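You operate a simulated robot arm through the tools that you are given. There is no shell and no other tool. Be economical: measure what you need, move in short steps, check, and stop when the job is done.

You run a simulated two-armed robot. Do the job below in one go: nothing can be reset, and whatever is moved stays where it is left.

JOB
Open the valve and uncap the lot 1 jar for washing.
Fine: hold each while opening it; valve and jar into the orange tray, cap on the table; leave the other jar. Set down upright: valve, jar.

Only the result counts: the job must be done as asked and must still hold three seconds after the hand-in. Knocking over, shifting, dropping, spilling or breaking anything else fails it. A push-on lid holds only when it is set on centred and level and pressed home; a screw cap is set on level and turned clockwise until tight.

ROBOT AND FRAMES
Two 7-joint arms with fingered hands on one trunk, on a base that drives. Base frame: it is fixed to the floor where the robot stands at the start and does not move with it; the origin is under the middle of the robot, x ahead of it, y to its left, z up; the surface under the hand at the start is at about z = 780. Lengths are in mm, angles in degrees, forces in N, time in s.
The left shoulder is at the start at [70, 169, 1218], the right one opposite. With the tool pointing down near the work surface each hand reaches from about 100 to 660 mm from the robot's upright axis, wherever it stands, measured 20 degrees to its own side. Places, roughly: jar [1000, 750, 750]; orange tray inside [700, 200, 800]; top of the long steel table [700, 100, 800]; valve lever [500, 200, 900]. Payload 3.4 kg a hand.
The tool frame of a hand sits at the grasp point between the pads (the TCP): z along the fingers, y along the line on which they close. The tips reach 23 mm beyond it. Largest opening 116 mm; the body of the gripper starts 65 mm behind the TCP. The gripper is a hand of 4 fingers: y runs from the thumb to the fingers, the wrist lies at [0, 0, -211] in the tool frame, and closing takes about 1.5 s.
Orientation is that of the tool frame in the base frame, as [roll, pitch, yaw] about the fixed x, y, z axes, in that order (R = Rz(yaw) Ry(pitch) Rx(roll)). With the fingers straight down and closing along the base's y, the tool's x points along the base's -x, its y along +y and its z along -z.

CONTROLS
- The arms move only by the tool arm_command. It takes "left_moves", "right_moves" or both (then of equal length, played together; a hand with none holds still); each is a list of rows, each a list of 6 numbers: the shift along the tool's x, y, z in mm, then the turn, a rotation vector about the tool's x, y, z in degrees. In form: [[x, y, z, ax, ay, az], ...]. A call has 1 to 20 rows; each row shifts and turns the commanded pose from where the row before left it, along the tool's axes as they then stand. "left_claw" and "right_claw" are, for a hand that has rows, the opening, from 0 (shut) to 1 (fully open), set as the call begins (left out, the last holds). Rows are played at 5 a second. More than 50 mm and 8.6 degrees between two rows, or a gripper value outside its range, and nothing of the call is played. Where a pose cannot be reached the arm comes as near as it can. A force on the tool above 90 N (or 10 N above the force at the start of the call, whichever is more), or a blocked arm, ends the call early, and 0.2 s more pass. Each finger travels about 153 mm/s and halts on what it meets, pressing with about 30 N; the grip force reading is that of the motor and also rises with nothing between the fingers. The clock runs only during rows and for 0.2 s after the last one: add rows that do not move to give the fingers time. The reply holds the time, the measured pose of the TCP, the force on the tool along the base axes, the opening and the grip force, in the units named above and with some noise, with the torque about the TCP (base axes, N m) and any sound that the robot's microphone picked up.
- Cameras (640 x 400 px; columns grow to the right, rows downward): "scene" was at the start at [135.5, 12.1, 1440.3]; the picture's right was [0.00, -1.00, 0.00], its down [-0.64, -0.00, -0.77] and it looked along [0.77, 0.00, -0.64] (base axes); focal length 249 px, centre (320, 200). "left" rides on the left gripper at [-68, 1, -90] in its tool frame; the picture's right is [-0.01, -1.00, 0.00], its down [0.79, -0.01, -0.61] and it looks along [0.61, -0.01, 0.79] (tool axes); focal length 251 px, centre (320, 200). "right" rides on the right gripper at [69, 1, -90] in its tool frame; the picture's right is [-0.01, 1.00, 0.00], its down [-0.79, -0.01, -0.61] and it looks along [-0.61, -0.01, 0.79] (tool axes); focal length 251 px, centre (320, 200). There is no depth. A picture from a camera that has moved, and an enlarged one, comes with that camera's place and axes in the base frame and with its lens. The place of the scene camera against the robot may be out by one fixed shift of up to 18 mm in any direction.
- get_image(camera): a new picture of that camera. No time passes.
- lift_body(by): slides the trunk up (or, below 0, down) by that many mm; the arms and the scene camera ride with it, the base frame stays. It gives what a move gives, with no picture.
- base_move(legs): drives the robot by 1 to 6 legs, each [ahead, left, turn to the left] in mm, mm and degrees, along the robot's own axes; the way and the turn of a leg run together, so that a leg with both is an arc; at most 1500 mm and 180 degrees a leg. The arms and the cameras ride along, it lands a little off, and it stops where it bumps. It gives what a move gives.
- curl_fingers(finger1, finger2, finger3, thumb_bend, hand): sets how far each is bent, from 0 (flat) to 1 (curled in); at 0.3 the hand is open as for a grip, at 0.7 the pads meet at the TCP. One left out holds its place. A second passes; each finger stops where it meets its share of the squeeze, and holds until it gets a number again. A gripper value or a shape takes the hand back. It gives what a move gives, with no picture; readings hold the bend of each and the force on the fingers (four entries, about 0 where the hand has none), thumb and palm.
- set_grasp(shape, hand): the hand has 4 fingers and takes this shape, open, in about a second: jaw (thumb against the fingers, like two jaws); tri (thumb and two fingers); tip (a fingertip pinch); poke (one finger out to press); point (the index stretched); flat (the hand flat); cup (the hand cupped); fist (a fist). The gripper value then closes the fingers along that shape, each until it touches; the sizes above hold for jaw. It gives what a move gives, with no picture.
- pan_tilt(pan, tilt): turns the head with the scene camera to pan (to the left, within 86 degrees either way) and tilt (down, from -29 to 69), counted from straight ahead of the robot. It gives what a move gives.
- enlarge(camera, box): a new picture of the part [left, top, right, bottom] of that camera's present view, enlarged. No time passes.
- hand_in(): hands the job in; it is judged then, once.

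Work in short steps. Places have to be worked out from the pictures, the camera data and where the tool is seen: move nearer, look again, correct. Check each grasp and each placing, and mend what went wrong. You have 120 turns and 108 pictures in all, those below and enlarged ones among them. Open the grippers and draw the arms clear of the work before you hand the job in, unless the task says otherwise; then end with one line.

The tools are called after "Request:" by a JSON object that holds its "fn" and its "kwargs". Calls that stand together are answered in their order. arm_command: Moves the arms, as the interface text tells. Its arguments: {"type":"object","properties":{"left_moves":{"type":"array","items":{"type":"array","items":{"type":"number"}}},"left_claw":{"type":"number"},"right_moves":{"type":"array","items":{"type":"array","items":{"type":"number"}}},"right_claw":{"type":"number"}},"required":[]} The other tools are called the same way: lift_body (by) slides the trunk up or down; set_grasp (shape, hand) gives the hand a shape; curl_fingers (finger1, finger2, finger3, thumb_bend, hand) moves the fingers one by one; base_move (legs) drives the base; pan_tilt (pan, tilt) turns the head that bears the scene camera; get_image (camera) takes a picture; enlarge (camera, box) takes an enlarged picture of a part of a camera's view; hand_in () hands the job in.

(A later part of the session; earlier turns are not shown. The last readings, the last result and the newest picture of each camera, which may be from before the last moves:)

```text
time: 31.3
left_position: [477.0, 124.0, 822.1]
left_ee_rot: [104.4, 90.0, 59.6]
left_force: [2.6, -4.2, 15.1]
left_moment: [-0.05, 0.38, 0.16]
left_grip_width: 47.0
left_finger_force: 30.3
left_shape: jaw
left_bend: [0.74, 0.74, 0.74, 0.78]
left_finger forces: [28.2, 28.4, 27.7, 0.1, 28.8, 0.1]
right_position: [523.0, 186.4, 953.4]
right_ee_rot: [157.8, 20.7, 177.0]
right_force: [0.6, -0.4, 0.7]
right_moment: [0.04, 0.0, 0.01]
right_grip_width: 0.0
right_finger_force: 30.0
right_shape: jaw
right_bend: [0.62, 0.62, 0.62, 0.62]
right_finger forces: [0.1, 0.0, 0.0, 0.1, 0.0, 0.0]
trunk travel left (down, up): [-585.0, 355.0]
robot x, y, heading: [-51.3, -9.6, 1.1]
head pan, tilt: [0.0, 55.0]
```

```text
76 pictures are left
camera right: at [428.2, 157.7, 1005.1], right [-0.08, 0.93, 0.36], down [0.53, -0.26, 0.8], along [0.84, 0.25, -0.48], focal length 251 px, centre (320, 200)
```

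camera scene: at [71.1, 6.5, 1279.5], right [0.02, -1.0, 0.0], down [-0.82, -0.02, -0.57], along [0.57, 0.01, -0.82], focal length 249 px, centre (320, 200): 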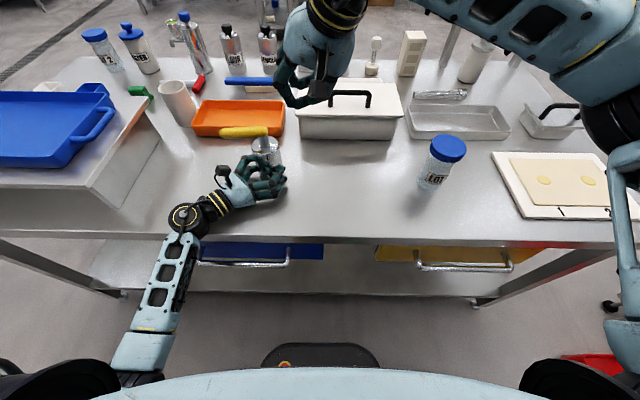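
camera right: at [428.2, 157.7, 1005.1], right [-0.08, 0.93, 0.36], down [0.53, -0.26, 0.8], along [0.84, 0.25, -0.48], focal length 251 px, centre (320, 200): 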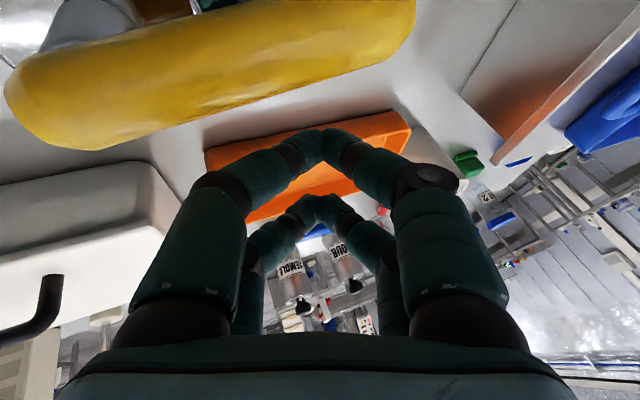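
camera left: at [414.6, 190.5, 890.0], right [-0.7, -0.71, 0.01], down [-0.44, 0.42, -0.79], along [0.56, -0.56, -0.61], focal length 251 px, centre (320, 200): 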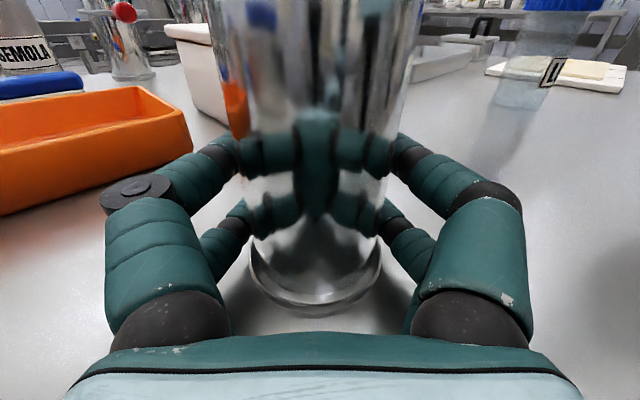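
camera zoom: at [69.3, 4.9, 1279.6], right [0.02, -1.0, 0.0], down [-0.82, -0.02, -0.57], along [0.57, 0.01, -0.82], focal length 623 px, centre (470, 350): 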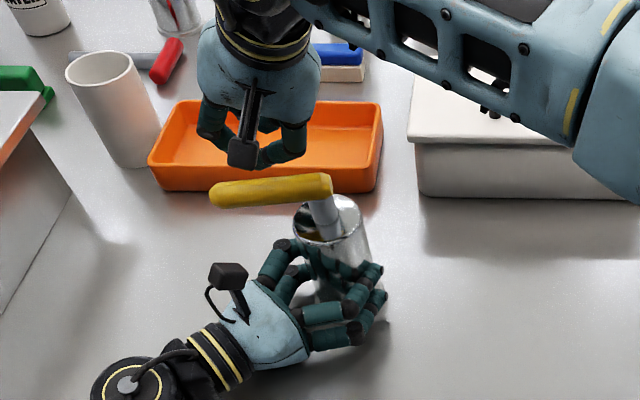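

Pushing sideways mostly tilts the body. A better way is to grip the lever and turn with pure torque: I raise the right hand, straighten it and yaw it 90° counter-clockwise so it can straddle the lever.

Request:
{"fn": "arm_command", "kwargs": {"right_moves": [[-12.4, 12.4, -30.3, 0, 0, 0], [-12.4, 12.4, -30.3, 0, 0, 0], [0, 0, 0, 5.3, 5.3, 0], [0, 0, 0, 5.3, 5.3, 0], [0, 0, 0, 5.3, 5.3, 0], [0, 0, 0, 5.3, 5.3, 0], [0, 0, 0, 0, 0, -8.2], [0, 0, 0, 0, 0, -8.2], [0, 0, 0, 0, 0, -8.2], [0, 0, 0, 0, 0, -8.2], [0, 0, 0, 0, 0, -8.2], [0, 0, 0, 0, 0, -8.2], [0, 0, 0, 0, 0, -8.2], [0, 0, 0, 0, 0, -8.2], [0, 0, 0, 0, 0, -8.2], [0, 0, 0, 0, 0, -8.2], [0, 0, 0, 0, 0, -8.2], [0, 0, 0, 0, 0, 0]], "right_claw": 0.5}}

Request:
{"fn": "get_image", "kwargs": {"camera": "scene"}}

Request:
{"fn": "get_image", "kwargs": {"camera": "right"}}

```text
time: 35.1
left_position: [477.3, 125.8, 821.8]
left_ee_rot: [23.7, 89.9, -21.2]
left_force: [-3.5, -2.5, 6.2]
left_moment: [-0.02, 0.41, 0.05]
left_grip_width: 47.1
left_finger_force: 29.9
left_shape: jaw
left_bend: [0.74, 0.74, 0.74, 0.78]
left_finger forces: [27.1, 26.9, 27.7, 0.0, 28.8, 0.0]
right_position: [524.0, 176.0, 1022.9]
right_ee_rot: [-160.5, 18.2, -85.3]
right_force: [-0.8, 0.4, 0.1]
right_moment: [0.0, -0.01, -0.01]
right_grip_width: 57.4
right_finger_force: 0.1
right_shape: jaw
right_bend: [0.72, 0.72, 0.72, 0.75]
right_finger forces: [0.0, 0.1, 0.0, 0.0, 0.0, 0.0]
right hand out of reach, approached as far as the arm can: row 3, 4, 5, 6
trunk travel left (down, up): [-585.0, 355.0]
robot x, y, heading: [-52.9, -8.2, 1.3]
head pan, tilt: [0.0, 55.0]
```

```text
75 pictures are left
camera scene: at [69.6, 5.9, 1279.6], right [0.02, -1.0, 0.0], down [-0.82, -0.02, -0.57], along [0.57, 0.01, -0.82], focal length 249 px, centre (320, 200)
```

scene: 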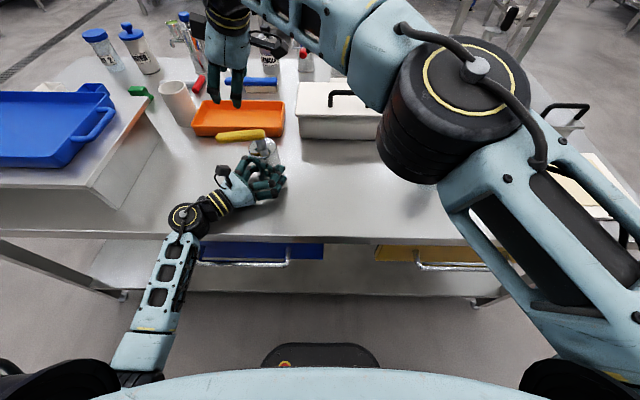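

```text
74 pictures are left
camera right: at [501.9, 82.4, 1081.0], right [-0.95, 0.04, -0.31], down [-0.24, 0.56, 0.79], along [0.2, 0.83, -0.52], focal length 251 px, centre (320, 200)
```

right: 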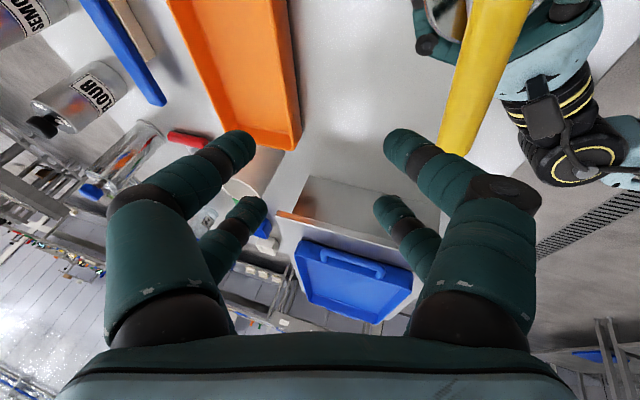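

The 90° yaw works. I move over the lever and finish straightening the hand there.

Request:
{"fn": "arm_command", "kwargs": {"right_moves": [[3.9, 25.6, -3.2, 0, 0, 0], [3.9, 25.6, -3.2, 0, 0, 0], [0, 0, 0, -4.65, 4.5, 0], [0, 0, 0, -4.65, 4.5, 0], [0, 0, 0, -4.65, 4.5, 0], [0, 0, 0, -4.65, 4.5, 0], [0, 0, 0, 0, 0, 0]]}}

Request:
{"fn": "get_image", "kwargs": {"camera": "right"}}

Request:
{"fn": "enlarge", "kwargs": {"camera": "scene", "box": [160, 60, 360, 220]}}

```text
time: 36.7
left_position: [478.0, 125.9, 822.4]
left_ee_rot: [0.5, 90.0, -44.3]
left_force: [-0.1, -3.0, 7.2]
left_moment: [0.0, 0.27, 0.03]
left_grip_width: 47.0
left_finger_force: 29.3
left_shape: jaw
left_bend: [0.74, 0.74, 0.74, 0.78]
left_finger forces: [28.1, 28.8, 28.9, 0.1, 27.1, 0.0]
right_position: [462.7, 92.5, 1006.7]
right_ee_rot: [-179.9, 0.5, -88.4]
right_force: [-0.7, -0.5, -0.9]
right_moment: [-0.02, 0.02, 0.02]
right_grip_width: 57.9
right_finger_force: 0.0
right_shape: jaw
right_bend: [0.72, 0.72, 0.72, 0.75]
right_finger forces: [0.0, 0.0, 0.1, 0.1, 0.1, 0.0]
right hand out of reach, approached as far as the arm can: row 4, 5, 6
trunk travel left (down, up): [-585.0, 355.0]
robot x, y, heading: [-52.5, -7.6, 1.2]
head pan, tilt: [0.0, 55.0]
```

```text
73 pictures are left
camera right: at [464.7, 24.4, 1096.1], right [-1.0, -0.02, 0.0], down [-0.01, 0.79, 0.61], along [-0.01, 0.61, -0.79], focal length 251 px, centre (320, 200)
```

right: 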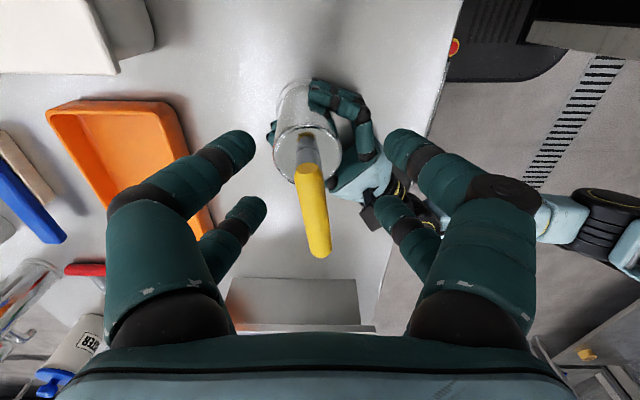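

```text
2.50 times, centred on (260, 140) of scene
camera zoom: at [69.9, 6.5, 1279.6], right [0.02, -1.0, 0.0], down [-0.82, -0.02, -0.57], along [0.57, 0.01, -0.82], focal length 623 px, centre (470, 350)
```

zoom: 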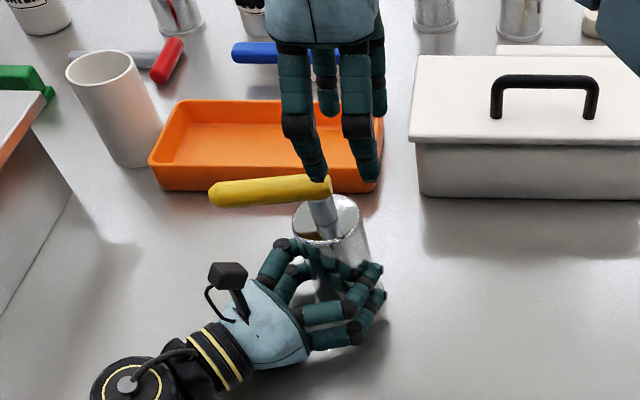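

Straight-down doesn't reach that far, so I use a 30° tilt along the lever and move over its mid-length, still above it.

Request:
{"fn": "arm_command", "kwargs": {"right_moves": [[0, 0, 0, 0, -7.5, 0], [0, 0, 0, 0, -7.5, 0], [0, 0, 0, 0, -7.5, 0], [0, 0, 0, 0, -7.5, 0], [-24.8, -1, 24.1, 0, 0, 0], [-24.8, -1, 24.1, 0, 0, 0], [0, 0, 0, 0, 0, 0]]}}

Request:
{"fn": "get_image", "kwargs": {"camera": "right"}}

```text
time: 38.3
left_position: [477.2, 125.9, 821.6]
left_ee_rot: [2.2, 90.0, -42.4]
left_force: [0.6, -0.7, 6.5]
left_moment: [0.03, 0.31, 0.03]
left_grip_width: 47.1
left_finger_force: 30.2
left_shape: jaw
left_bend: [0.74, 0.74, 0.74, 0.78]
left_finger forces: [28.6, 28.1, 27.8, 0.1, 26.8, 0.0]
right_position: [463.5, 160.5, 989.2]
right_ee_rot: [-179.9, 30.5, -88.5]
right_force: [0.0, -0.6, -1.4]
right_moment: [-0.01, -0.01, 0.0]
right_grip_width: 57.8
right_finger_force: 0.1
right_shape: jaw
right_bend: [0.72, 0.72, 0.72, 0.75]
right_finger forces: [0.1, 0.0, 0.0, 0.1, 0.0, 0.1]
trunk travel left (down, up): [-585.0, 355.0]
robot x, y, heading: [-51.9, -6.3, 1.4]
head pan, tilt: [0.0, 55.0]
```

```text
71 pictures are left
camera right: at [466.7, 56.0, 1032.0], right [-1.0, -0.02, 0.0], down [0.0, 0.38, 0.93], along [-0.02, 0.93, -0.38], focal length 251 px, centre (320, 200)
```

right: 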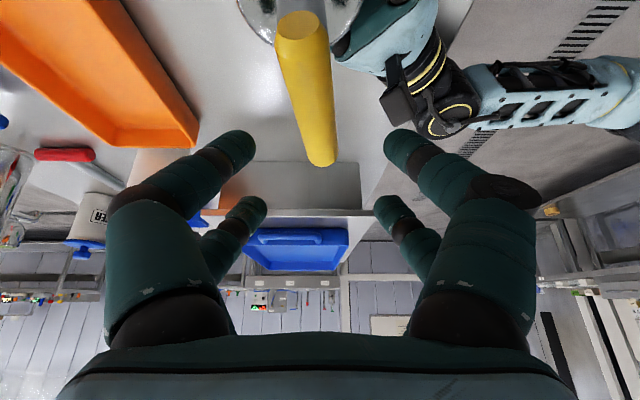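

Lever is centred between the open fingers. I match its ~6° angle, lower over it and look before gripping.

Request:
{"fn": "arm_command", "kwargs": {"right_moves": [[0, 0, 0, -3, 0, -5.2], [12, 0, 20.8, 0, 0, 0], [12, 0, 20.8, 0, 0, 0], [0, 0, 0, 0, 0, 0]], "right_claw": 0.42}}

Request:
{"fn": "get_image", "kwargs": {"camera": "right"}}

Request:
{"fn": "enlarge", "kwargs": {"camera": "scene", "box": [160, 60, 360, 220]}}

```text
time: 39.3
left_position: [477.0, 126.9, 821.6]
left_ee_rot: [-3.8, 89.9, -48.6]
left_force: [-0.3, -1.6, 6.4]
left_moment: [-0.03, 0.27, 0.03]
left_grip_width: 46.9
left_finger_force: 30.3
left_shape: jaw
left_bend: [0.74, 0.74, 0.74, 0.78]
left_finger forces: [28.3, 28.1, 27.9, 0.1, 26.8, 0.0]
right_position: [464.4, 161.4, 942.5]
right_ee_rot: [-179.8, 30.6, -82.3]
right_force: [0.6, 0.4, 0.0]
right_moment: [0.0, -0.01, -0.02]
right_grip_width: 49.4
right_finger_force: 0.0
right_shape: jaw
right_bend: [0.73, 0.73, 0.73, 0.77]
right_finger forces: [0.1, 0.1, 0.1, 0.0, 0.0, 0.1]
trunk travel left (down, up): [-585.0, 355.0]
robot x, y, heading: [-52.0, -7.0, 1.0]
head pan, tilt: [0.0, 55.0]
```

```text
70 pictures are left
camera right: at [478.5, 57.4, 985.1], right [-0.99, -0.12, 0.0], down [-0.04, 0.37, 0.93], along [-0.11, 0.92, -0.38], focal length 251 px, centre (320, 200)
```

right: 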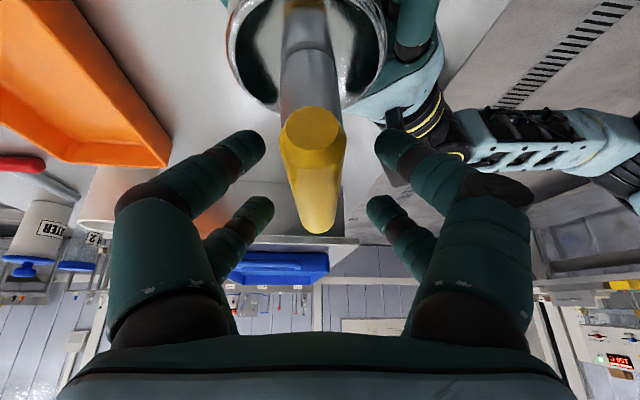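

```text
2.50 times, centred on (260, 140) of scene
camera zoom: at [70.2, 6.2, 1279.6], right [0.02, -1.0, 0.0], down [-0.82, -0.02, -0.57], along [0.57, 0.01, -0.82], focal length 623 px, centre (470, 350)
```

zoom: 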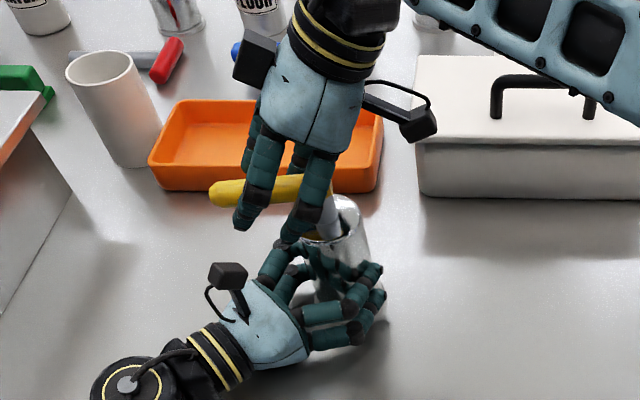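

Good straddle. I close the right hand on the lever.

Request:
{"fn": "arm_command", "kwargs": {"right_moves": [[0, 0, 0, 0, 0, 0], [0, 0, 0, 0, 0, 0], [0, 0, 0, 0, 0, 0], [0, 0, 0, 0, 0, 0], [0, 0, 0, 0, 0, 0]], "right_claw": 0}}

Request:
{"fn": "get_image", "kwargs": {"camera": "right"}}

```text
time: 40.5
left_position: [478.7, 125.9, 822.4]
left_ee_rot: [-21.3, 89.9, -66.2]
left_force: [-2.3, -2.4, 11.0]
left_moment: [0.09, 0.2, 0.04]
left_grip_width: 46.8
left_finger_force: 30.2
left_shape: jaw
left_bend: [0.74, 0.74, 0.74, 0.78]
left_finger forces: [27.6, 27.9, 27.9, 0.0, 28.1, 0.1]
right_position: [466.0, 160.4, 942.8]
right_ee_rot: [-179.9, 30.5, -82.5]
right_force: [0.9, 1.3, -7.5]
right_moment: [0.45, 0.07, 0.02]
right_grip_width: 6.2
right_finger_force: 29.7
right_shape: jaw
right_bend: [0.69, 0.73, 0.73, 0.71]
right_finger forces: [28.9, 27.9, 28.0, 0.1, 28.1, 0.0]
trunk travel left (down, up): [-585.0, 355.0]
robot x, y, heading: [-49.5, -6.5, 1.2]
head pan, tilt: [0.0, 55.0]
```

```text
68 pictures are left
camera right: at [479.1, 57.6, 984.7], right [-0.99, -0.12, 0.0], down [-0.04, 0.37, 0.93], along [-0.11, 0.92, -0.38], focal length 251 px, centre (320, 200)
```

right: 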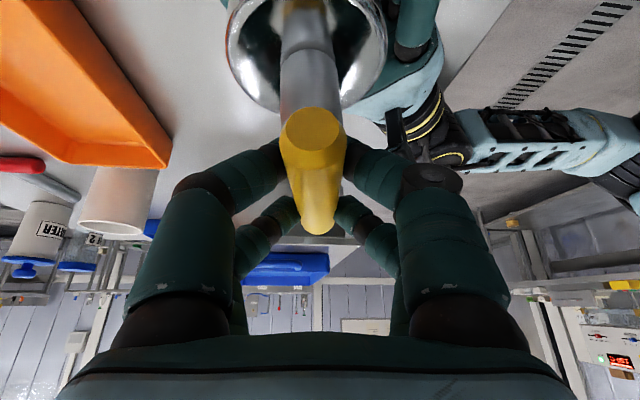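

Gripped. I probe 10° clockwise with matching arc and read the forces.

Request:
{"fn": "arm_command", "kwargs": {"right_moves": [[0, -3.2, 0, 2.5, 0, 4.3], [0, -3.2, 0, 2.5, 0, 4.3], [0, 0, 0, 0, 0, 0], [0, 0, 0, 0, 0, 0]]}}

Request:
{"fn": "get_image", "kwargs": {"camera": "right"}}

Request:
{"fn": "get_image", "kwargs": {"camera": "left"}}

```text
time: 41.5
left_position: [477.6, 126.3, 821.8]
left_ee_rot: [-50.7, 90.0, -95.6]
left_force: [1.1, -5.2, 10.4]
left_moment: [0.15, 0.26, 0.0]
left_grip_width: 47.0
left_finger_force: 29.9
left_shape: jaw
left_bend: [0.74, 0.74, 0.74, 0.78]
left_finger forces: [28.5, 27.8, 27.7, 0.1, 28.5, 0.0]
right_position: [471.0, 161.2, 942.9]
right_ee_rot: [-179.9, 30.5, -92.4]
right_force: [-0.9, 4.3, -5.6]
right_moment: [0.64, 0.02, -0.02]
right_grip_width: 5.9
right_finger_force: 29.9
right_shape: jaw
right_bend: [0.69, 0.73, 0.73, 0.71]
right_finger forces: [30.6, 30.0, 30.4, 0.0, 28.7, 0.0]
trunk travel left (down, up): [-585.0, 355.0]
robot x, y, heading: [-49.3, -8.0, 1.3]
head pan, tilt: [0.0, 55.0]
```

```text
67 pictures are left
camera right: at [467.4, 56.9, 984.9], right [-1.0, 0.05, 0.0], down [0.02, 0.38, 0.93], along [0.05, 0.93, -0.38], focal length 251 px, centre (320, 200)
```

right: 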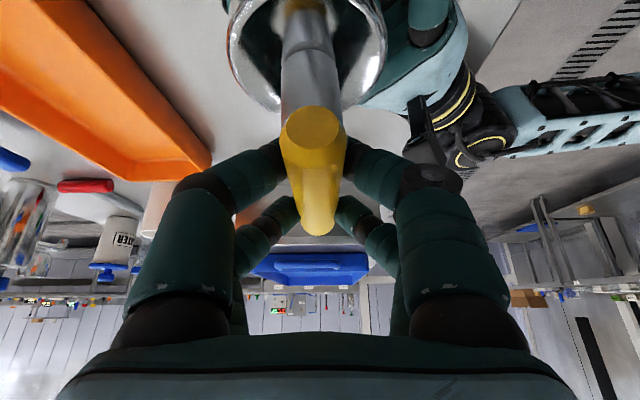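

```text
66 pictures are left
camera left: at [414.6, 190.6, 890.1], right [-0.7, -0.71, 0.01], down [-0.44, 0.42, -0.8], along [0.56, -0.56, -0.61], focal length 251 px, centre (320, 200)
```

left: 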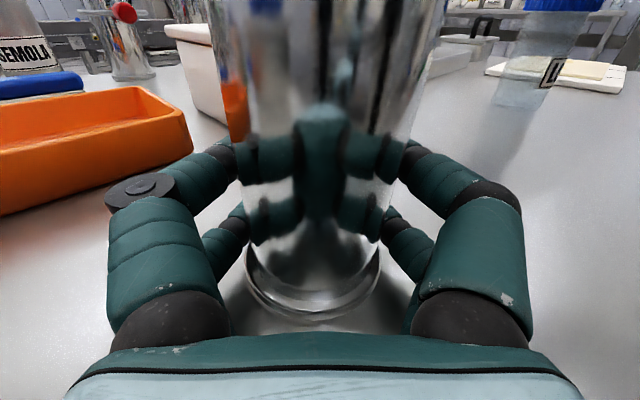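

It turned clockwise freely. I continue 20° more the same way.

Request:
{"fn": "arm_command", "kwargs": {"right_moves": [[0, -3.2, 0, 2.5, 0, 4.3], [0, -3.2, 0, 2.5, 0, 4.3], [0, -3.2, 0, 2.5, 0, 4.3], [0, -3.2, 0, 2.5, 0, 4.3], [0, 0, 0, 0, 0, 0]]}}

Request:
{"fn": "get_image", "kwargs": {"camera": "right"}}

Request:
{"fn": "enlarge", "kwargs": {"camera": "scene", "box": [160, 60, 360, 220]}}

```text
time: 42.7
left_position: [479.1, 126.9, 821.2]
left_ee_rot: [-63.8, 89.9, -108.6]
left_force: [2.5, -4.5, 8.2]
left_moment: [-0.01, 0.44, -0.04]
left_grip_width: 46.7
left_finger_force: 29.7
left_shape: jaw
left_bend: [0.73, 0.74, 0.74, 0.78]
left_finger forces: [29.1, 27.3, 28.0, 0.0, 27.5, 0.0]
right_position: [484.3, 159.3, 943.5]
right_ee_rot: [180.0, 30.6, -112.5]
right_force: [-0.9, 3.6, -0.3]
right_moment: [0.79, -0.26, 0.01]
right_grip_width: 6.0
right_finger_force: 30.1
right_shape: jaw
right_bend: [0.69, 0.73, 0.73, 0.71]
right_finger forces: [31.0, 32.6, 32.1, 0.0, 28.9, 0.1]
trunk travel left (down, up): [-585.0, 355.0]
robot x, y, heading: [-49.9, -9.1, 1.4]
head pan, tilt: [0.0, 55.0]
```

```text
65 pictures are left
camera right: at [443.8, 63.7, 984.9], right [-0.92, 0.39, 0.01], down [0.15, 0.34, 0.93], along [0.36, 0.85, -0.38], focal length 251 px, centre (320, 200)
```

right: 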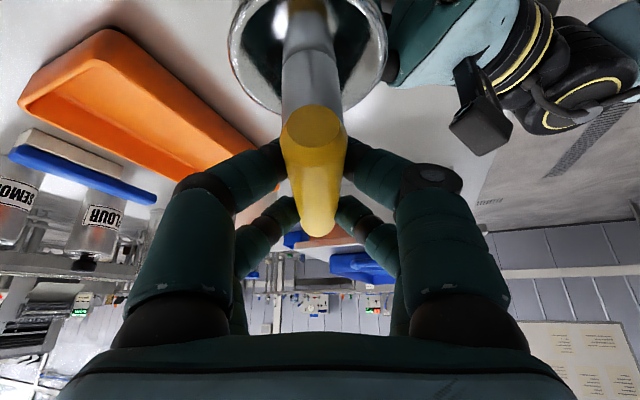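

```text
2.50 times, centred on (260, 140) of scene
camera zoom: at [71.1, 6.5, 1279.5], right [0.02, -1.0, 0.0], down [-0.82, -0.02, -0.57], along [0.57, 0.01, -0.82], focal length 623 px, centre (470, 350)
```

zoom: 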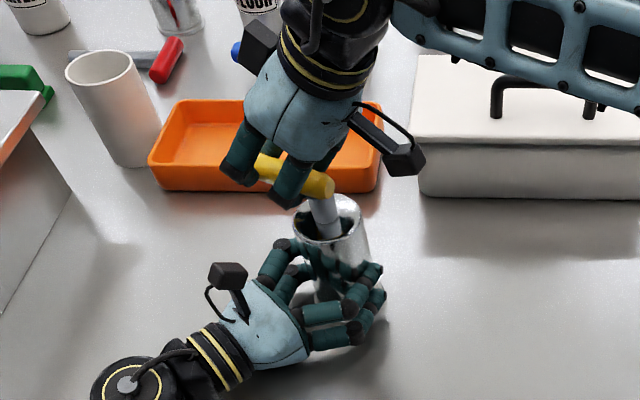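

Lever has swung 30° clockwise with almost no torque. I continue 40° more.

Request:
{"fn": "arm_command", "kwargs": {"right_moves": [[0, -3.2, 0, 2.5, 0, 4.3], [0, -3.2, 0, 2.5, 0, 4.3], [0, -3.2, 0, 2.5, 0, 4.3], [0, -3.2, 0, 2.5, 0, 4.3], [0, -3.2, 0, 2.5, 0, 4.3], [0, -3.2, 0, 2.5, 0, 4.3], [0, -3.2, 0, 2.5, 0, 4.3], [0, -3.2, 0, 2.5, 0, 4.3], [0, 0, 0, 0, 0, 0]]}}

Request:
{"fn": "enlarge", "kwargs": {"camera": "scene", "box": [160, 60, 360, 220]}}

```text
time: 44.7
left_position: [479.3, 125.5, 820.6]
left_ee_rot: [-86.9, 89.9, -131.8]
left_force: [2.6, -4.2, 2.5]
left_moment: [0.07, 0.83, -0.02]
left_grip_width: 46.4
left_finger_force: 30.3
left_shape: jaw
left_bend: [0.73, 0.74, 0.74, 0.78]
left_finger forces: [29.6, 26.9, 26.9, 0.0, 28.8, 0.0]
right_position: [505.1, 144.5, 943.3]
right_ee_rot: [179.8, 30.5, -152.4]
right_force: [-2.9, 3.5, -3.6]
right_moment: [0.58, -0.61, -0.16]
right_grip_width: 6.2
right_finger_force: 29.3
right_shape: jaw
right_bend: [0.69, 0.73, 0.73, 0.71]
right_finger forces: [32.2, 33.5, 33.9, 0.0, 30.0, 0.1]
trunk travel left (down, up): [-585.0, 355.0]
robot x, y, heading: [-53.3, -3.7, 1.4]
head pan, tilt: [0.0, 55.0]
```

```text
2.50 times, centred on (260, 140) of scene
camera zoom: at [71.9, 6.6, 1279.4], right [0.02, -1.0, 0.0], down [-0.82, -0.02, -0.57], along [0.57, 0.01, -0.82], focal length 623 px, centre (470, 350)
```

zoom: 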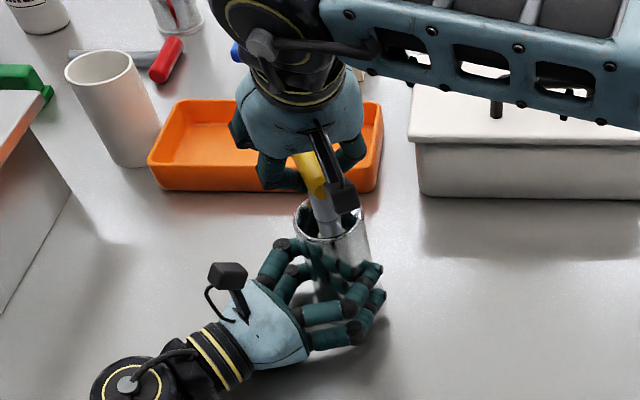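

Still free. I continue 25° more, approaching the expected quarter-turn stop.

Request:
{"fn": "arm_command", "kwargs": {"right_moves": [[0, -3.2, 0, 2.5, 0, 4.3], [0, -3.2, 0, 2.5, 0, 4.3], [0, -3.2, 0, 2.5, 0, 4.3], [0, -3.2, 0, 2.5, 0, 4.3], [0, -3.2, 0, 2.5, 0, 4.3], [0, 0, 0, 0, 0, 0]]}}

Request:
{"fn": "get_image", "kwargs": {"camera": "right"}}

Request:
{"fn": "get_image", "kwargs": {"camera": "left"}}

```text
time: 46.1
left_position: [479.4, 126.7, 820.8]
left_ee_rot: [-82.9, 89.9, -127.6]
left_force: [-0.7, -6.7, 2.9]
left_moment: [0.6, 0.41, -0.79]
left_grip_width: 46.7
left_finger_force: 30.6
left_shape: jaw
left_bend: [0.73, 0.74, 0.75, 0.78]
left_finger forces: [31.6, 27.7, 26.2, 0.0, 30.2, 0.1]
right_position: [509.5, 129.1, 943.4]
right_ee_rot: [179.7, 30.4, -177.1]
right_force: [0.4, 7.2, -3.5]
right_moment: [0.36, -0.69, 0.57]
right_grip_width: 5.9
right_finger_force: 30.0
right_shape: jaw
right_bend: [0.69, 0.73, 0.73, 0.71]
right_finger forces: [26.9, 37.2, 26.9, 0.0, 34.2, 0.0]
trunk travel left (down, up): [-585.0, 355.0]
robot x, y, heading: [-53.3, -7.0, 1.2]
head pan, tilt: [0.0, 55.0]
```

```text
62 pictures are left
camera right: at [405.3, 124.2, 985.6], right [-0.04, 1.0, 0.01], down [0.38, 0.01, 0.92], along [0.92, 0.04, -0.38], focal length 251 px, centre (320, 200)
```

right: 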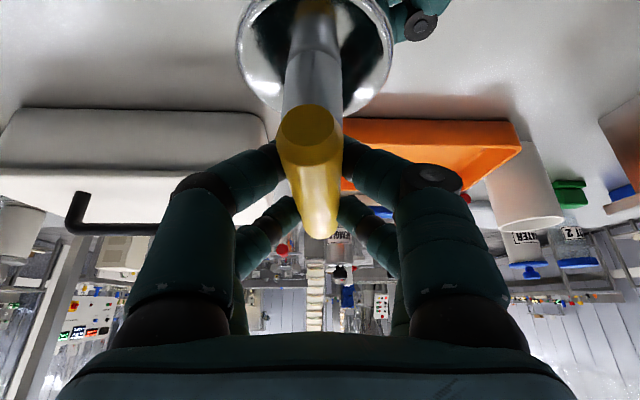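

```text
61 pictures are left
camera left: at [415.0, 190.5, 889.7], right [-0.7, -0.71, 0.01], down [-0.44, 0.42, -0.79], along [0.56, -0.56, -0.61], focal length 251 px, centre (320, 200)
```

left: 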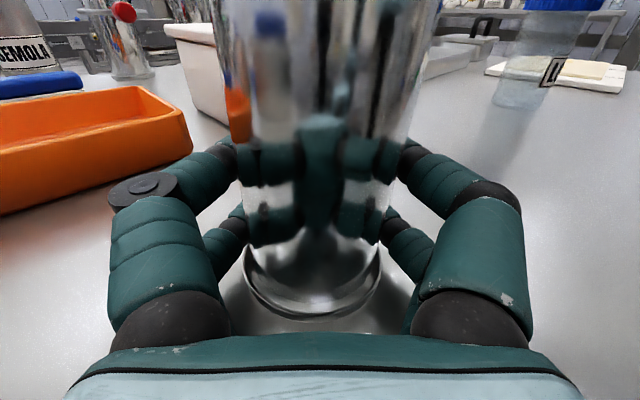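

Torque rose to ~0.7 N m: the quarter-turn stop, valve open. I release the lever with the right hand and withdraw up and back.

Request:
{"fn": "arm_command", "kwargs": {"right_moves": [[0, 0, 0, 0, 0, 0], [0, 0, 0, 0, 0, 0], [0, 0, 0, 0, 0, 0], [0, 0, -35, 0, 0, 0], [0, 0, -40, 0, 0, 0], [0, 0, -40, 0, 0, 0], [0, -40, 0, 0, 0, 0], [0, -45, 0, 0, 0, 0], [0, -45, 0, 0, 0, 0], [0, -45, 0, 0, 0, 0], [0, -45, 0, 0, 0, 0], [0, 0, 0, 0, 0, 0]], "right_claw": 0.5}}

Request:
{"fn": "get_image", "kwargs": {"camera": "scene"}}

Request:
{"fn": "get_image", "kwargs": {"camera": "right"}}

```text
time: 48.7
left_position: [479.0, 125.3, 820.8]
left_ee_rot: [-58.8, 89.9, -103.6]
left_force: [-1.0, -1.3, -0.9]
left_moment: [-0.08, 0.12, 0.05]
left_grip_width: 46.1
left_finger_force: 30.1
left_shape: jaw
left_bend: [0.73, 0.74, 0.74, 0.78]
left_finger forces: [27.8, 28.2, 29.4, 0.0, 27.0, 0.1]
right_position: [462.2, -97.3, 1041.5]
right_ee_rot: [179.6, 30.3, -177.1]
right_force: [1.3, 0.5, -0.4]
right_moment: [0.01, 0.01, 0.02]
right_grip_width: 57.6
right_finger_force: 0.0
right_shape: jaw
right_bend: [0.72, 0.72, 0.72, 0.75]
right_finger forces: [0.1, 0.0, 0.0, 0.1, 0.1, 0.1]
trunk travel left (down, up): [-585.0, 355.0]
robot x, y, heading: [-52.8, -8.7, 1.2]
head pan, tilt: [0.0, 55.0]
```

```text
60 pictures are left
camera scene: at [71.2, 7.2, 1279.5], right [0.02, -1.0, 0.0], down [-0.82, -0.02, -0.57], along [0.57, 0.01, -0.82], focal length 249 px, centre (320, 200)
```

scene: 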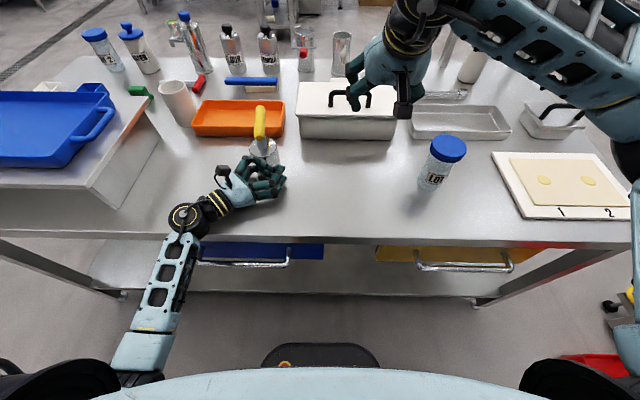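

```text
59 pictures are left
camera right: at [357.9, -100.8, 1082.5], right [-0.04, 1.0, 0.01], down [0.38, 0.01, 0.92], along [0.92, 0.05, -0.38], focal length 251 px, centre (320, 200)
```

right: 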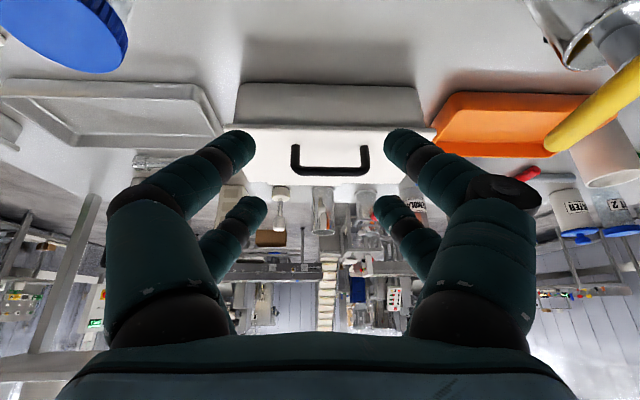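

The lever now points straight ahead and the valve remains gripped. I lift the trunk 80 mm to raise the valve and check it.

Request:
{"fn": "lift_body", "kwargs": {"by": 80}}

Request:
{"fn": "enlarge", "kwargs": {"camera": "scene", "box": [180, 90, 340, 220]}}

Request:
{"fn": "get_image", "kwargs": {"camera": "left"}}

```text
time: 49.8
left_position: [478.8, 127.8, 900.9]
left_ee_rot: [-97.7, 89.9, -142.6]
left_force: [0.2, 0.4, -4.5]
left_moment: [0.0, -0.03, 0.01]
left_grip_width: 46.2
left_finger_force: 30.1
left_shape: jaw
left_bend: [0.73, 0.74, 0.74, 0.78]
left_finger forces: [27.9, 28.9, 29.2, 0.1, 27.0, 0.0]
right_position: [463.0, -96.8, 1119.8]
right_ee_rot: [179.6, 30.3, -177.2]
right_force: [0.7, 0.1, -0.1]
right_moment: [0.01, 0.0, 0.03]
right_grip_width: 57.5
right_finger_force: 0.1
right_shape: jaw
right_bend: [0.72, 0.72, 0.72, 0.75]
right_finger forces: [0.1, 0.0, 0.0, 0.0, 0.0, 0.0]
trunk travel left (down, up): [-665.0, 275.0]
robot x, y, heading: [-51.6, -11.2, 1.1]
head pan, tilt: [0.0, 55.0]
```

```text
3.08 times, centred on (260, 155) of scene
camera zoom: at [72.1, 6.7, 1359.3], right [0.02, -1.0, 0.0], down [-0.82, -0.02, -0.57], along [0.57, 0.01, -0.82], focal length 766 px, centre (505, 338)
```

zoom: 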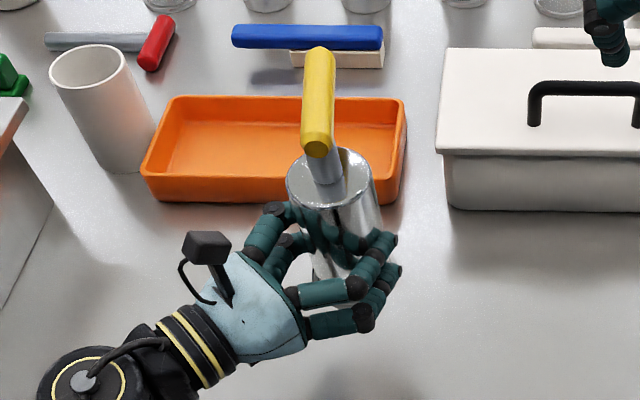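

```text
57 pictures are left
camera left: at [415.2, 190.8, 969.5], right [-0.7, -0.71, 0.01], down [-0.44, 0.42, -0.79], along [0.56, -0.56, -0.61], focal length 251 px, centre (320, 200)
```

left: 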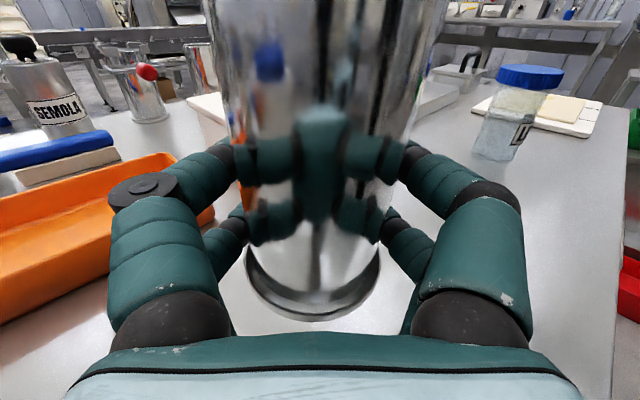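

Held well (≈4.5 N), slightly leaning only. I drive forward 120 mm toward the tray.

Request:
{"fn": "base_move", "kwargs": {"legs": [[120, 0, 0]]}}

Request:
{"fn": "get_image", "kwargs": {"camera": "scene"}}

```text
time: 51.1
left_position: [596.2, 126.7, 901.1]
left_ee_rot: [-74.1, 89.9, -119.0]
left_force: [0.1, 0.3, -4.9]
left_moment: [-0.04, 0.02, 0.04]
left_grip_width: 46.5
left_finger_force: 30.3
left_shape: jaw
left_bend: [0.73, 0.74, 0.74, 0.78]
left_finger forces: [28.0, 29.1, 29.2, 0.1, 26.9, 0.0]
right_position: [578.8, -95.0, 1120.6]
right_ee_rot: [179.6, 30.3, -177.3]
right_force: [0.0, 0.3, 0.1]
right_moment: [0.03, -0.02, -0.01]
right_grip_width: 57.6
right_finger_force: 0.0
right_shape: jaw
right_bend: [0.72, 0.72, 0.72, 0.75]
right_finger forces: [0.0, 0.1, 0.0, 0.0, 0.0, 0.0]
trunk travel left (down, up): [-665.0, 275.0]
robot x, y, heading: [69.2, -2.5, 1.1]
head pan, tilt: [0.0, 55.0]
```

```text
56 pictures are left
camera scene: at [189.2, 8.9, 1359.5], right [0.02, -1.0, 0.0], down [-0.82, -0.02, -0.57], along [0.57, 0.01, -0.82], focal length 249 px, centre (320, 200)
```

scene: 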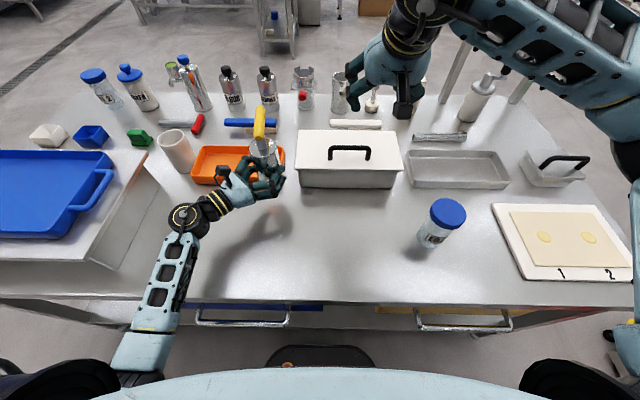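

Now I move the valve over the tray's right half (target about (705,187)), still lifted.

Request:
{"fn": "arm_command", "kwargs": {"left_moves": [[0, 40.3, 10.8, 0, 0, 0], [0, 40.3, 10.8, 0, 0, 0], [0, 40.3, 10.8, 0, 0, 0], [0, 0, 0, 0, 0, 0]]}}

Request:
{"fn": "enlarge", "kwargs": {"camera": "scene", "box": [160, 90, 320, 210]}}

Request:
{"fn": "get_image", "kwargs": {"camera": "left"}}

Request:
{"fn": "get_image", "kwargs": {"camera": "right"}}

```text
time: 52.1
left_position: [661.3, 164.9, 898.7]
left_ee_rot: [-114.1, 89.8, -158.9]
left_force: [-0.9, 0.3, -4.7]
left_moment: [-0.01, -0.03, 0.0]
left_grip_width: 46.5
left_finger_force: 30.2
left_shape: jaw
left_bend: [0.73, 0.74, 0.74, 0.78]
left_finger forces: [27.8, 28.2, 28.3, 0.1, 27.0, 0.0]
left hand out of reach, approached as far as the arm can: row 2, 3
right_position: [582.1, -94.5, 1118.5]
right_ee_rot: [179.6, 30.2, -177.3]
right_force: [-0.4, -0.5, -0.1]
right_moment: [-0.01, 0.0, -0.01]
right_grip_width: 57.6
right_finger_force: 0.0
right_shape: jaw
right_bend: [0.72, 0.72, 0.72, 0.75]
right_finger forces: [0.0, 0.0, 0.0, 0.0, 0.0, 0.0]
trunk travel left (down, up): [-665.0, 275.0]
robot x, y, heading: [66.6, -6.2, 1.2]
head pan, tilt: [0.0, 55.0]
```

```text
3.33 times, centred on (240, 150) of scene
camera zoom: at [190.4, 9.3, 1359.3], right [0.02, -1.0, 0.0], down [-0.82, -0.02, -0.57], along [0.57, 0.01, -0.82], focal length 830 px, centre (587, 367)
```

zoom: 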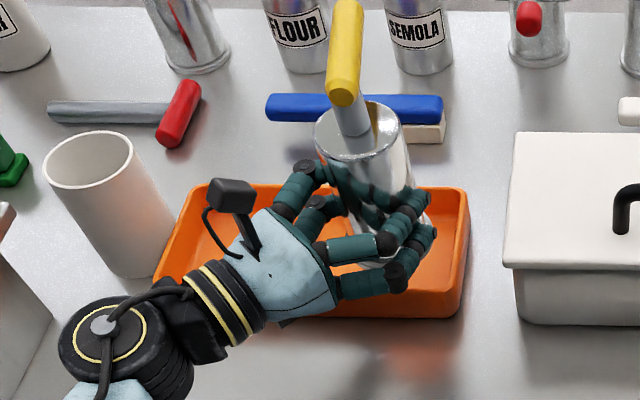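

```text
54 pictures are left
camera left: at [596.7, 229.8, 968.3], right [-0.71, -0.71, 0.01], down [-0.44, 0.42, -0.79], along [0.56, -0.57, -0.61], focal length 251 px, centre (320, 200)
```

left: 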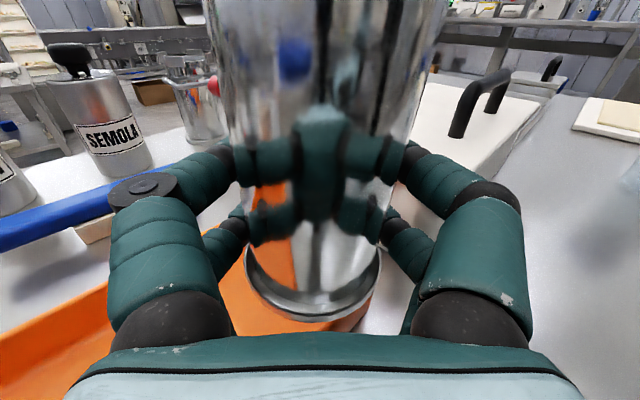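

```text
53 pictures are left
camera right: at [476.9, -98.7, 1162.0], right [-0.04, 1.0, 0.01], down [0.38, 0.01, 0.92], along [0.92, 0.04, -0.38], focal length 251 px, centre (320, 200)
```

right: 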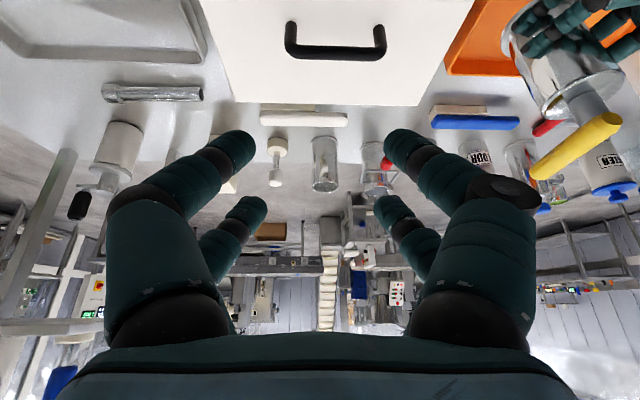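

Reach ends at (661,165) with this hand heading; I turn the hand 30° about the vertical to point more forward, then extend.

Request:
{"fn": "arm_command", "kwargs": {"left_moves": [[0, 0, 0, -7.5, 0, 0], [0, 0, 0, -7.5, 0, 0], [0, 0, 0, -7.5, 0, 0], [0, 0, 0, -7.5, 0, 0], [0, 16.4, 16.8, 0, 0, 0], [0, 16.4, 16.8, 0, 0, 0], [0, 0, 0, 0, 0, 0]]}}

Request:
{"fn": "enlarge", "kwargs": {"camera": "scene", "box": [160, 90, 320, 210]}}

```text
time: 53.7
left_position: [702.8, 188.0, 900.4]
left_ee_rot: [43.3, 90.0, 28.4]
left_force: [0.3, -0.1, -4.3]
left_moment: [0.01, -0.02, -0.01]
left_grip_width: 45.9
left_finger_force: 30.1
left_shape: jaw
left_bend: [0.73, 0.74, 0.74, 0.78]
left_finger forces: [27.4, 26.7, 27.1, 0.0, 26.2, 0.1]
right_position: [580.7, -95.2, 1120.1]
right_ee_rot: [179.7, 30.4, -177.3]
right_force: [-0.1, 0.3, 0.2]
right_moment: [-0.01, 0.0, -0.03]
right_grip_width: 57.6
right_finger_force: 0.1
right_shape: jaw
right_bend: [0.72, 0.72, 0.72, 0.75]
right_finger forces: [0.0, 0.0, 0.0, 0.0, 0.0, 0.1]
trunk travel left (down, up): [-665.0, 275.0]
robot x, y, heading: [68.4, -4.8, 1.2]
head pan, tilt: [0.0, 55.0]
```

```text
3.33 times, centred on (240, 150) of scene
camera zoom: at [189.4, 8.2, 1359.4], right [0.02, -1.0, 0.0], down [-0.82, -0.02, -0.57], along [0.57, 0.01, -0.82], focal length 830 px, centre (587, 367)
```

zoom: 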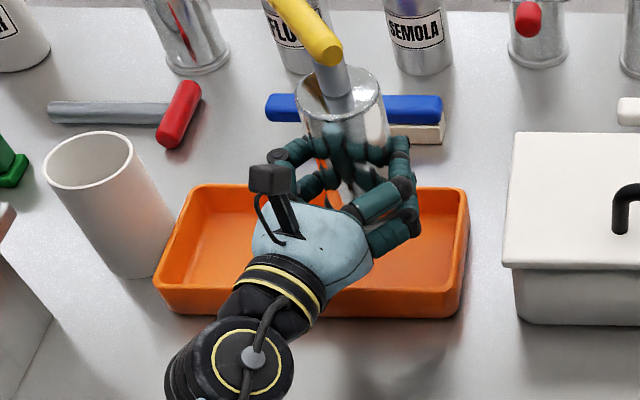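

Valve is over the tray, but at this low grip the palm would meet the tray wall. I'll set it back on the free table spot in front of the tray and regrip higher.

Request:
{"fn": "arm_command", "kwargs": {"left_moves": [[0, -28.3, -30.7, 0, 0, 0], [0, -28.3, -30.7, 0, 0, 0], [0, -28.3, -30.7, 0, 0, 0], [0, 0, 0, 0, 0, 0]]}}

Request:
{"fn": "lift_body", "kwargs": {"by": -74}}

Request:
{"fn": "enlarge", "kwargs": {"camera": "scene", "box": [160, 90, 360, 240]}}

```text
time: 54.7
left_position: [591.3, 129.5, 900.1]
left_ee_rot: [-131.7, 89.9, -146.5]
left_force: [1.3, 0.7, -4.8]
left_moment: [-0.01, 0.01, -0.01]
left_grip_width: 45.9
left_finger_force: 29.7
left_shape: jaw
left_bend: [0.73, 0.74, 0.74, 0.78]
left_finger forces: [27.5, 26.6, 27.2, 0.0, 26.3, 0.1]
right_position: [581.3, -95.0, 1118.4]
right_ee_rot: [179.6, 30.2, -177.3]
right_force: [-0.4, -0.3, -0.4]
right_moment: [-0.01, -0.02, 0.01]
right_grip_width: 57.5
right_finger_force: 0.0
right_shape: jaw
right_bend: [0.72, 0.72, 0.72, 0.75]
right_finger forces: [0.1, 0.0, 0.0, 0.0, 0.1, 0.1]
trunk travel left (down, up): [-665.0, 275.0]
robot x, y, heading: [65.1, -5.2, 1.2]
head pan, tilt: [0.0, 55.0]
```

```text
time: 55.8
left_position: [590.3, 130.0, 826.0]
left_ee_rot: [-121.1, 89.9, -136.0]
left_force: [0.3, -0.6, -3.7]
left_moment: [-0.05, 0.01, 0.04]
left_grip_width: 46.0
left_finger_force: 30.3
left_shape: jaw
left_bend: [0.73, 0.74, 0.74, 0.78]
left_finger forces: [27.5, 26.4, 27.2, 0.0, 26.1, 0.1]
right_position: [581.1, -93.8, 1047.1]
right_ee_rot: [179.5, 30.2, -177.3]
right_force: [-0.2, -0.3, 0.0]
right_moment: [-0.01, -0.01, 0.0]
right_grip_width: 57.7
right_finger_force: 0.0
right_shape: jaw
right_bend: [0.72, 0.72, 0.72, 0.75]
right_finger forces: [0.0, 0.0, 0.0, 0.0, 0.0, 0.1]
trunk travel left (down, up): [-591.0, 349.0]
robot x, y, heading: [67.3, -0.9, 1.3]
head pan, tilt: [0.0, 55.0]
```

```text
2.67 times, centred on (260, 165) of scene
camera zoom: at [189.6, 8.9, 1285.4], right [0.02, -1.0, 0.0], down [-0.82, -0.02, -0.57], along [0.57, 0.01, -0.82], focal length 664 px, centre (480, 293)
```

zoom: 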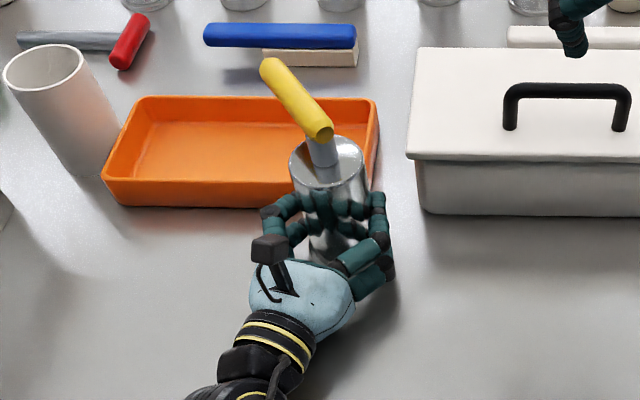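

Nearly touching (weight still carried). I lower a few millimetres more.

Request:
{"fn": "lift_body", "kwargs": {"by": -4}}

Request:
{"fn": "lift_body", "kwargs": {"by": -3}}

```text
time: 56.3
left_position: [591.0, 129.3, 825.1]
left_ee_rot: [8.2, 89.7, -6.8]
left_force: [0.3, 0.1, -5.1]
left_moment: [-0.02, 0.01, 0.04]
left_grip_width: 46.1
left_finger_force: 29.0
left_shape: jaw
left_bend: [0.73, 0.74, 0.74, 0.78]
left_finger forces: [27.4, 26.4, 27.2, 0.0, 26.2, 0.0]
right_position: [579.4, -94.9, 1043.3]
right_ee_rot: [179.6, 30.2, -177.3]
right_force: [0.2, -0.7, 0.3]
right_moment: [-0.01, 0.0, 0.01]
right_grip_width: 57.4
right_finger_force: 0.1
right_shape: jaw
right_bend: [0.72, 0.72, 0.72, 0.75]
right_finger forces: [0.0, 0.1, 0.0, 0.1, 0.0, 0.1]
trunk travel left (down, up): [-587.0, 353.0]
robot x, y, heading: [65.0, -8.9, 1.4]
head pan, tilt: [0.0, 55.0]
```

```text
time: 56.8
left_position: [589.0, 131.3, 827.4]
left_ee_rot: [18.4, 89.4, 3.8]
left_force: [-0.3, 0.7, -5.1]
left_moment: [-0.01, 0.0, 0.01]
left_grip_width: 45.9
left_finger_force: 30.1
left_shape: jaw
left_bend: [0.73, 0.74, 0.74, 0.78]
left_finger forces: [27.4, 26.5, 27.3, 0.0, 26.1, 0.0]
right_position: [578.7, -95.8, 1042.1]
right_ee_rot: [179.5, 30.4, -177.3]
right_force: [0.1, -0.1, 0.9]
right_moment: [0.0, 0.03, -0.02]
right_grip_width: 57.4
right_finger_force: 0.1
right_shape: jaw
right_bend: [0.72, 0.72, 0.72, 0.75]
right_finger forces: [0.0, 0.1, 0.0, 0.0, 0.1, 0.1]
trunk travel left (down, up): [-584.0, 356.0]
robot x, y, heading: [65.2, -3.8, 0.9]
head pan, tilt: [0.0, 55.0]
```

The hand no longer descends – the forearm joint is evidently meeting the table. I raise again, and will set the valve down at its original spot after backing off.

Request:
{"fn": "lift_body", "kwargs": {"by": 75}}

Request:
{"fn": "arm_command", "kwargs": {"left_moves": [[0, 0, 0, 7.5, 0, 0], [0, 0, 0, 7.5, 0, 0], [0, 0, 0, 7.5, 0, 0], [0, 0, 0, 7.5, 0, 0], [0, 0, 0, 0, 0, 0]]}}

Request:
{"fn": "base_move", "kwargs": {"legs": [[-116, 0, 0]]}}

Request:
{"fn": "get_image", "kwargs": {"camera": "scene"}}

```text
time: 58.0
left_position: [591.2, 129.7, 893.9]
left_ee_rot: [-140.2, 89.9, -154.9]
left_force: [-0.2, -0.4, -4.0]
left_moment: [0.01, -0.02, -0.04]
left_grip_width: 46.1
left_finger_force: 29.7
left_shape: jaw
left_bend: [0.73, 0.74, 0.74, 0.78]
left_finger forces: [27.4, 26.6, 27.2, 0.1, 26.1, 0.0]
right_position: [579.5, -95.8, 1112.9]
right_ee_rot: [179.6, 30.2, -177.3]
right_force: [0.0, 0.5, 0.2]
right_moment: [-0.01, 0.01, -0.03]
right_grip_width: 57.7
right_finger_force: 0.2
right_shape: jaw
right_bend: [0.72, 0.72, 0.72, 0.75]
right_finger forces: [0.1, 0.0, 0.0, 0.1, 0.1, 0.1]
trunk travel left (down, up): [-659.0, 281.0]
robot x, y, heading: [68.1, -4.9, 1.2]
head pan, tilt: [0.0, 55.0]
```

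```text
time: 59.2
left_position: [591.5, 131.0, 893.4]
left_ee_rot: [-103.1, 89.9, -148.0]
left_force: [0.8, 0.4, -4.2]
left_moment: [0.01, -0.01, 0.0]
left_grip_width: 45.7
left_finger_force: 30.4
left_shape: jaw
left_bend: [0.74, 0.74, 0.74, 0.79]
left_finger forces: [26.2, 26.1, 26.9, 0.1, 25.2, 0.0]
right_position: [579.3, -95.3, 1112.7]
right_ee_rot: [179.6, 30.3, -177.4]
right_force: [0.1, 0.2, 1.0]
right_moment: [-0.02, -0.02, -0.01]
right_grip_width: 57.5
right_finger_force: 0.0
right_shape: jaw
right_bend: [0.72, 0.72, 0.72, 0.75]
right_finger forces: [0.0, 0.1, 0.1, 0.1, 0.1, 0.0]
trunk travel left (down, up): [-659.0, 281.0]
robot x, y, heading: [68.5, -7.8, 1.3]
head pan, tilt: [0.0, 55.0]
```

```text
time: 60.4
left_position: [475.5, 128.8, 892.9]
left_ee_rot: [-105.4, 89.9, -150.5]
left_force: [-0.2, 0.4, -4.9]
left_moment: [0.02, -0.02, 0.03]
left_grip_width: 45.9
left_finger_force: 30.2
left_shape: jaw
left_bend: [0.74, 0.74, 0.74, 0.79]
left_finger forces: [26.1, 26.0, 26.8, 0.1, 25.2, 0.0]
right_position: [464.3, -98.3, 1113.0]
right_ee_rot: [179.6, 30.2, -177.3]
right_force: [-1.0, 0.0, -1.0]
right_moment: [0.02, -0.01, 0.02]
right_grip_width: 57.7
right_finger_force: 0.0
right_shape: jaw
right_bend: [0.72, 0.72, 0.72, 0.75]
right_finger forces: [0.1, 0.1, 0.0, 0.0, 0.0, 0.0]
trunk travel left (down, up): [-659.0, 281.0]
robot x, y, heading: [-51.7, -8.1, 1.3]
head pan, tilt: [0.0, 55.0]
```

```text
50 pictures are left
camera scene: at [73.9, 6.6, 1353.3], right [0.02, -1.0, 0.0], down [-0.82, -0.02, -0.57], along [0.57, 0.01, -0.82], focal length 249 px, centre (320, 200)
```

scene: 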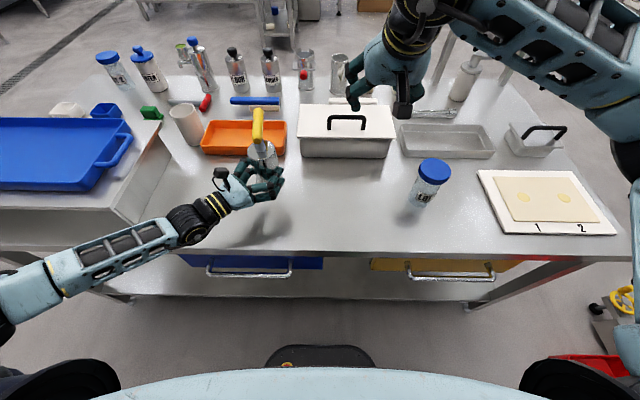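

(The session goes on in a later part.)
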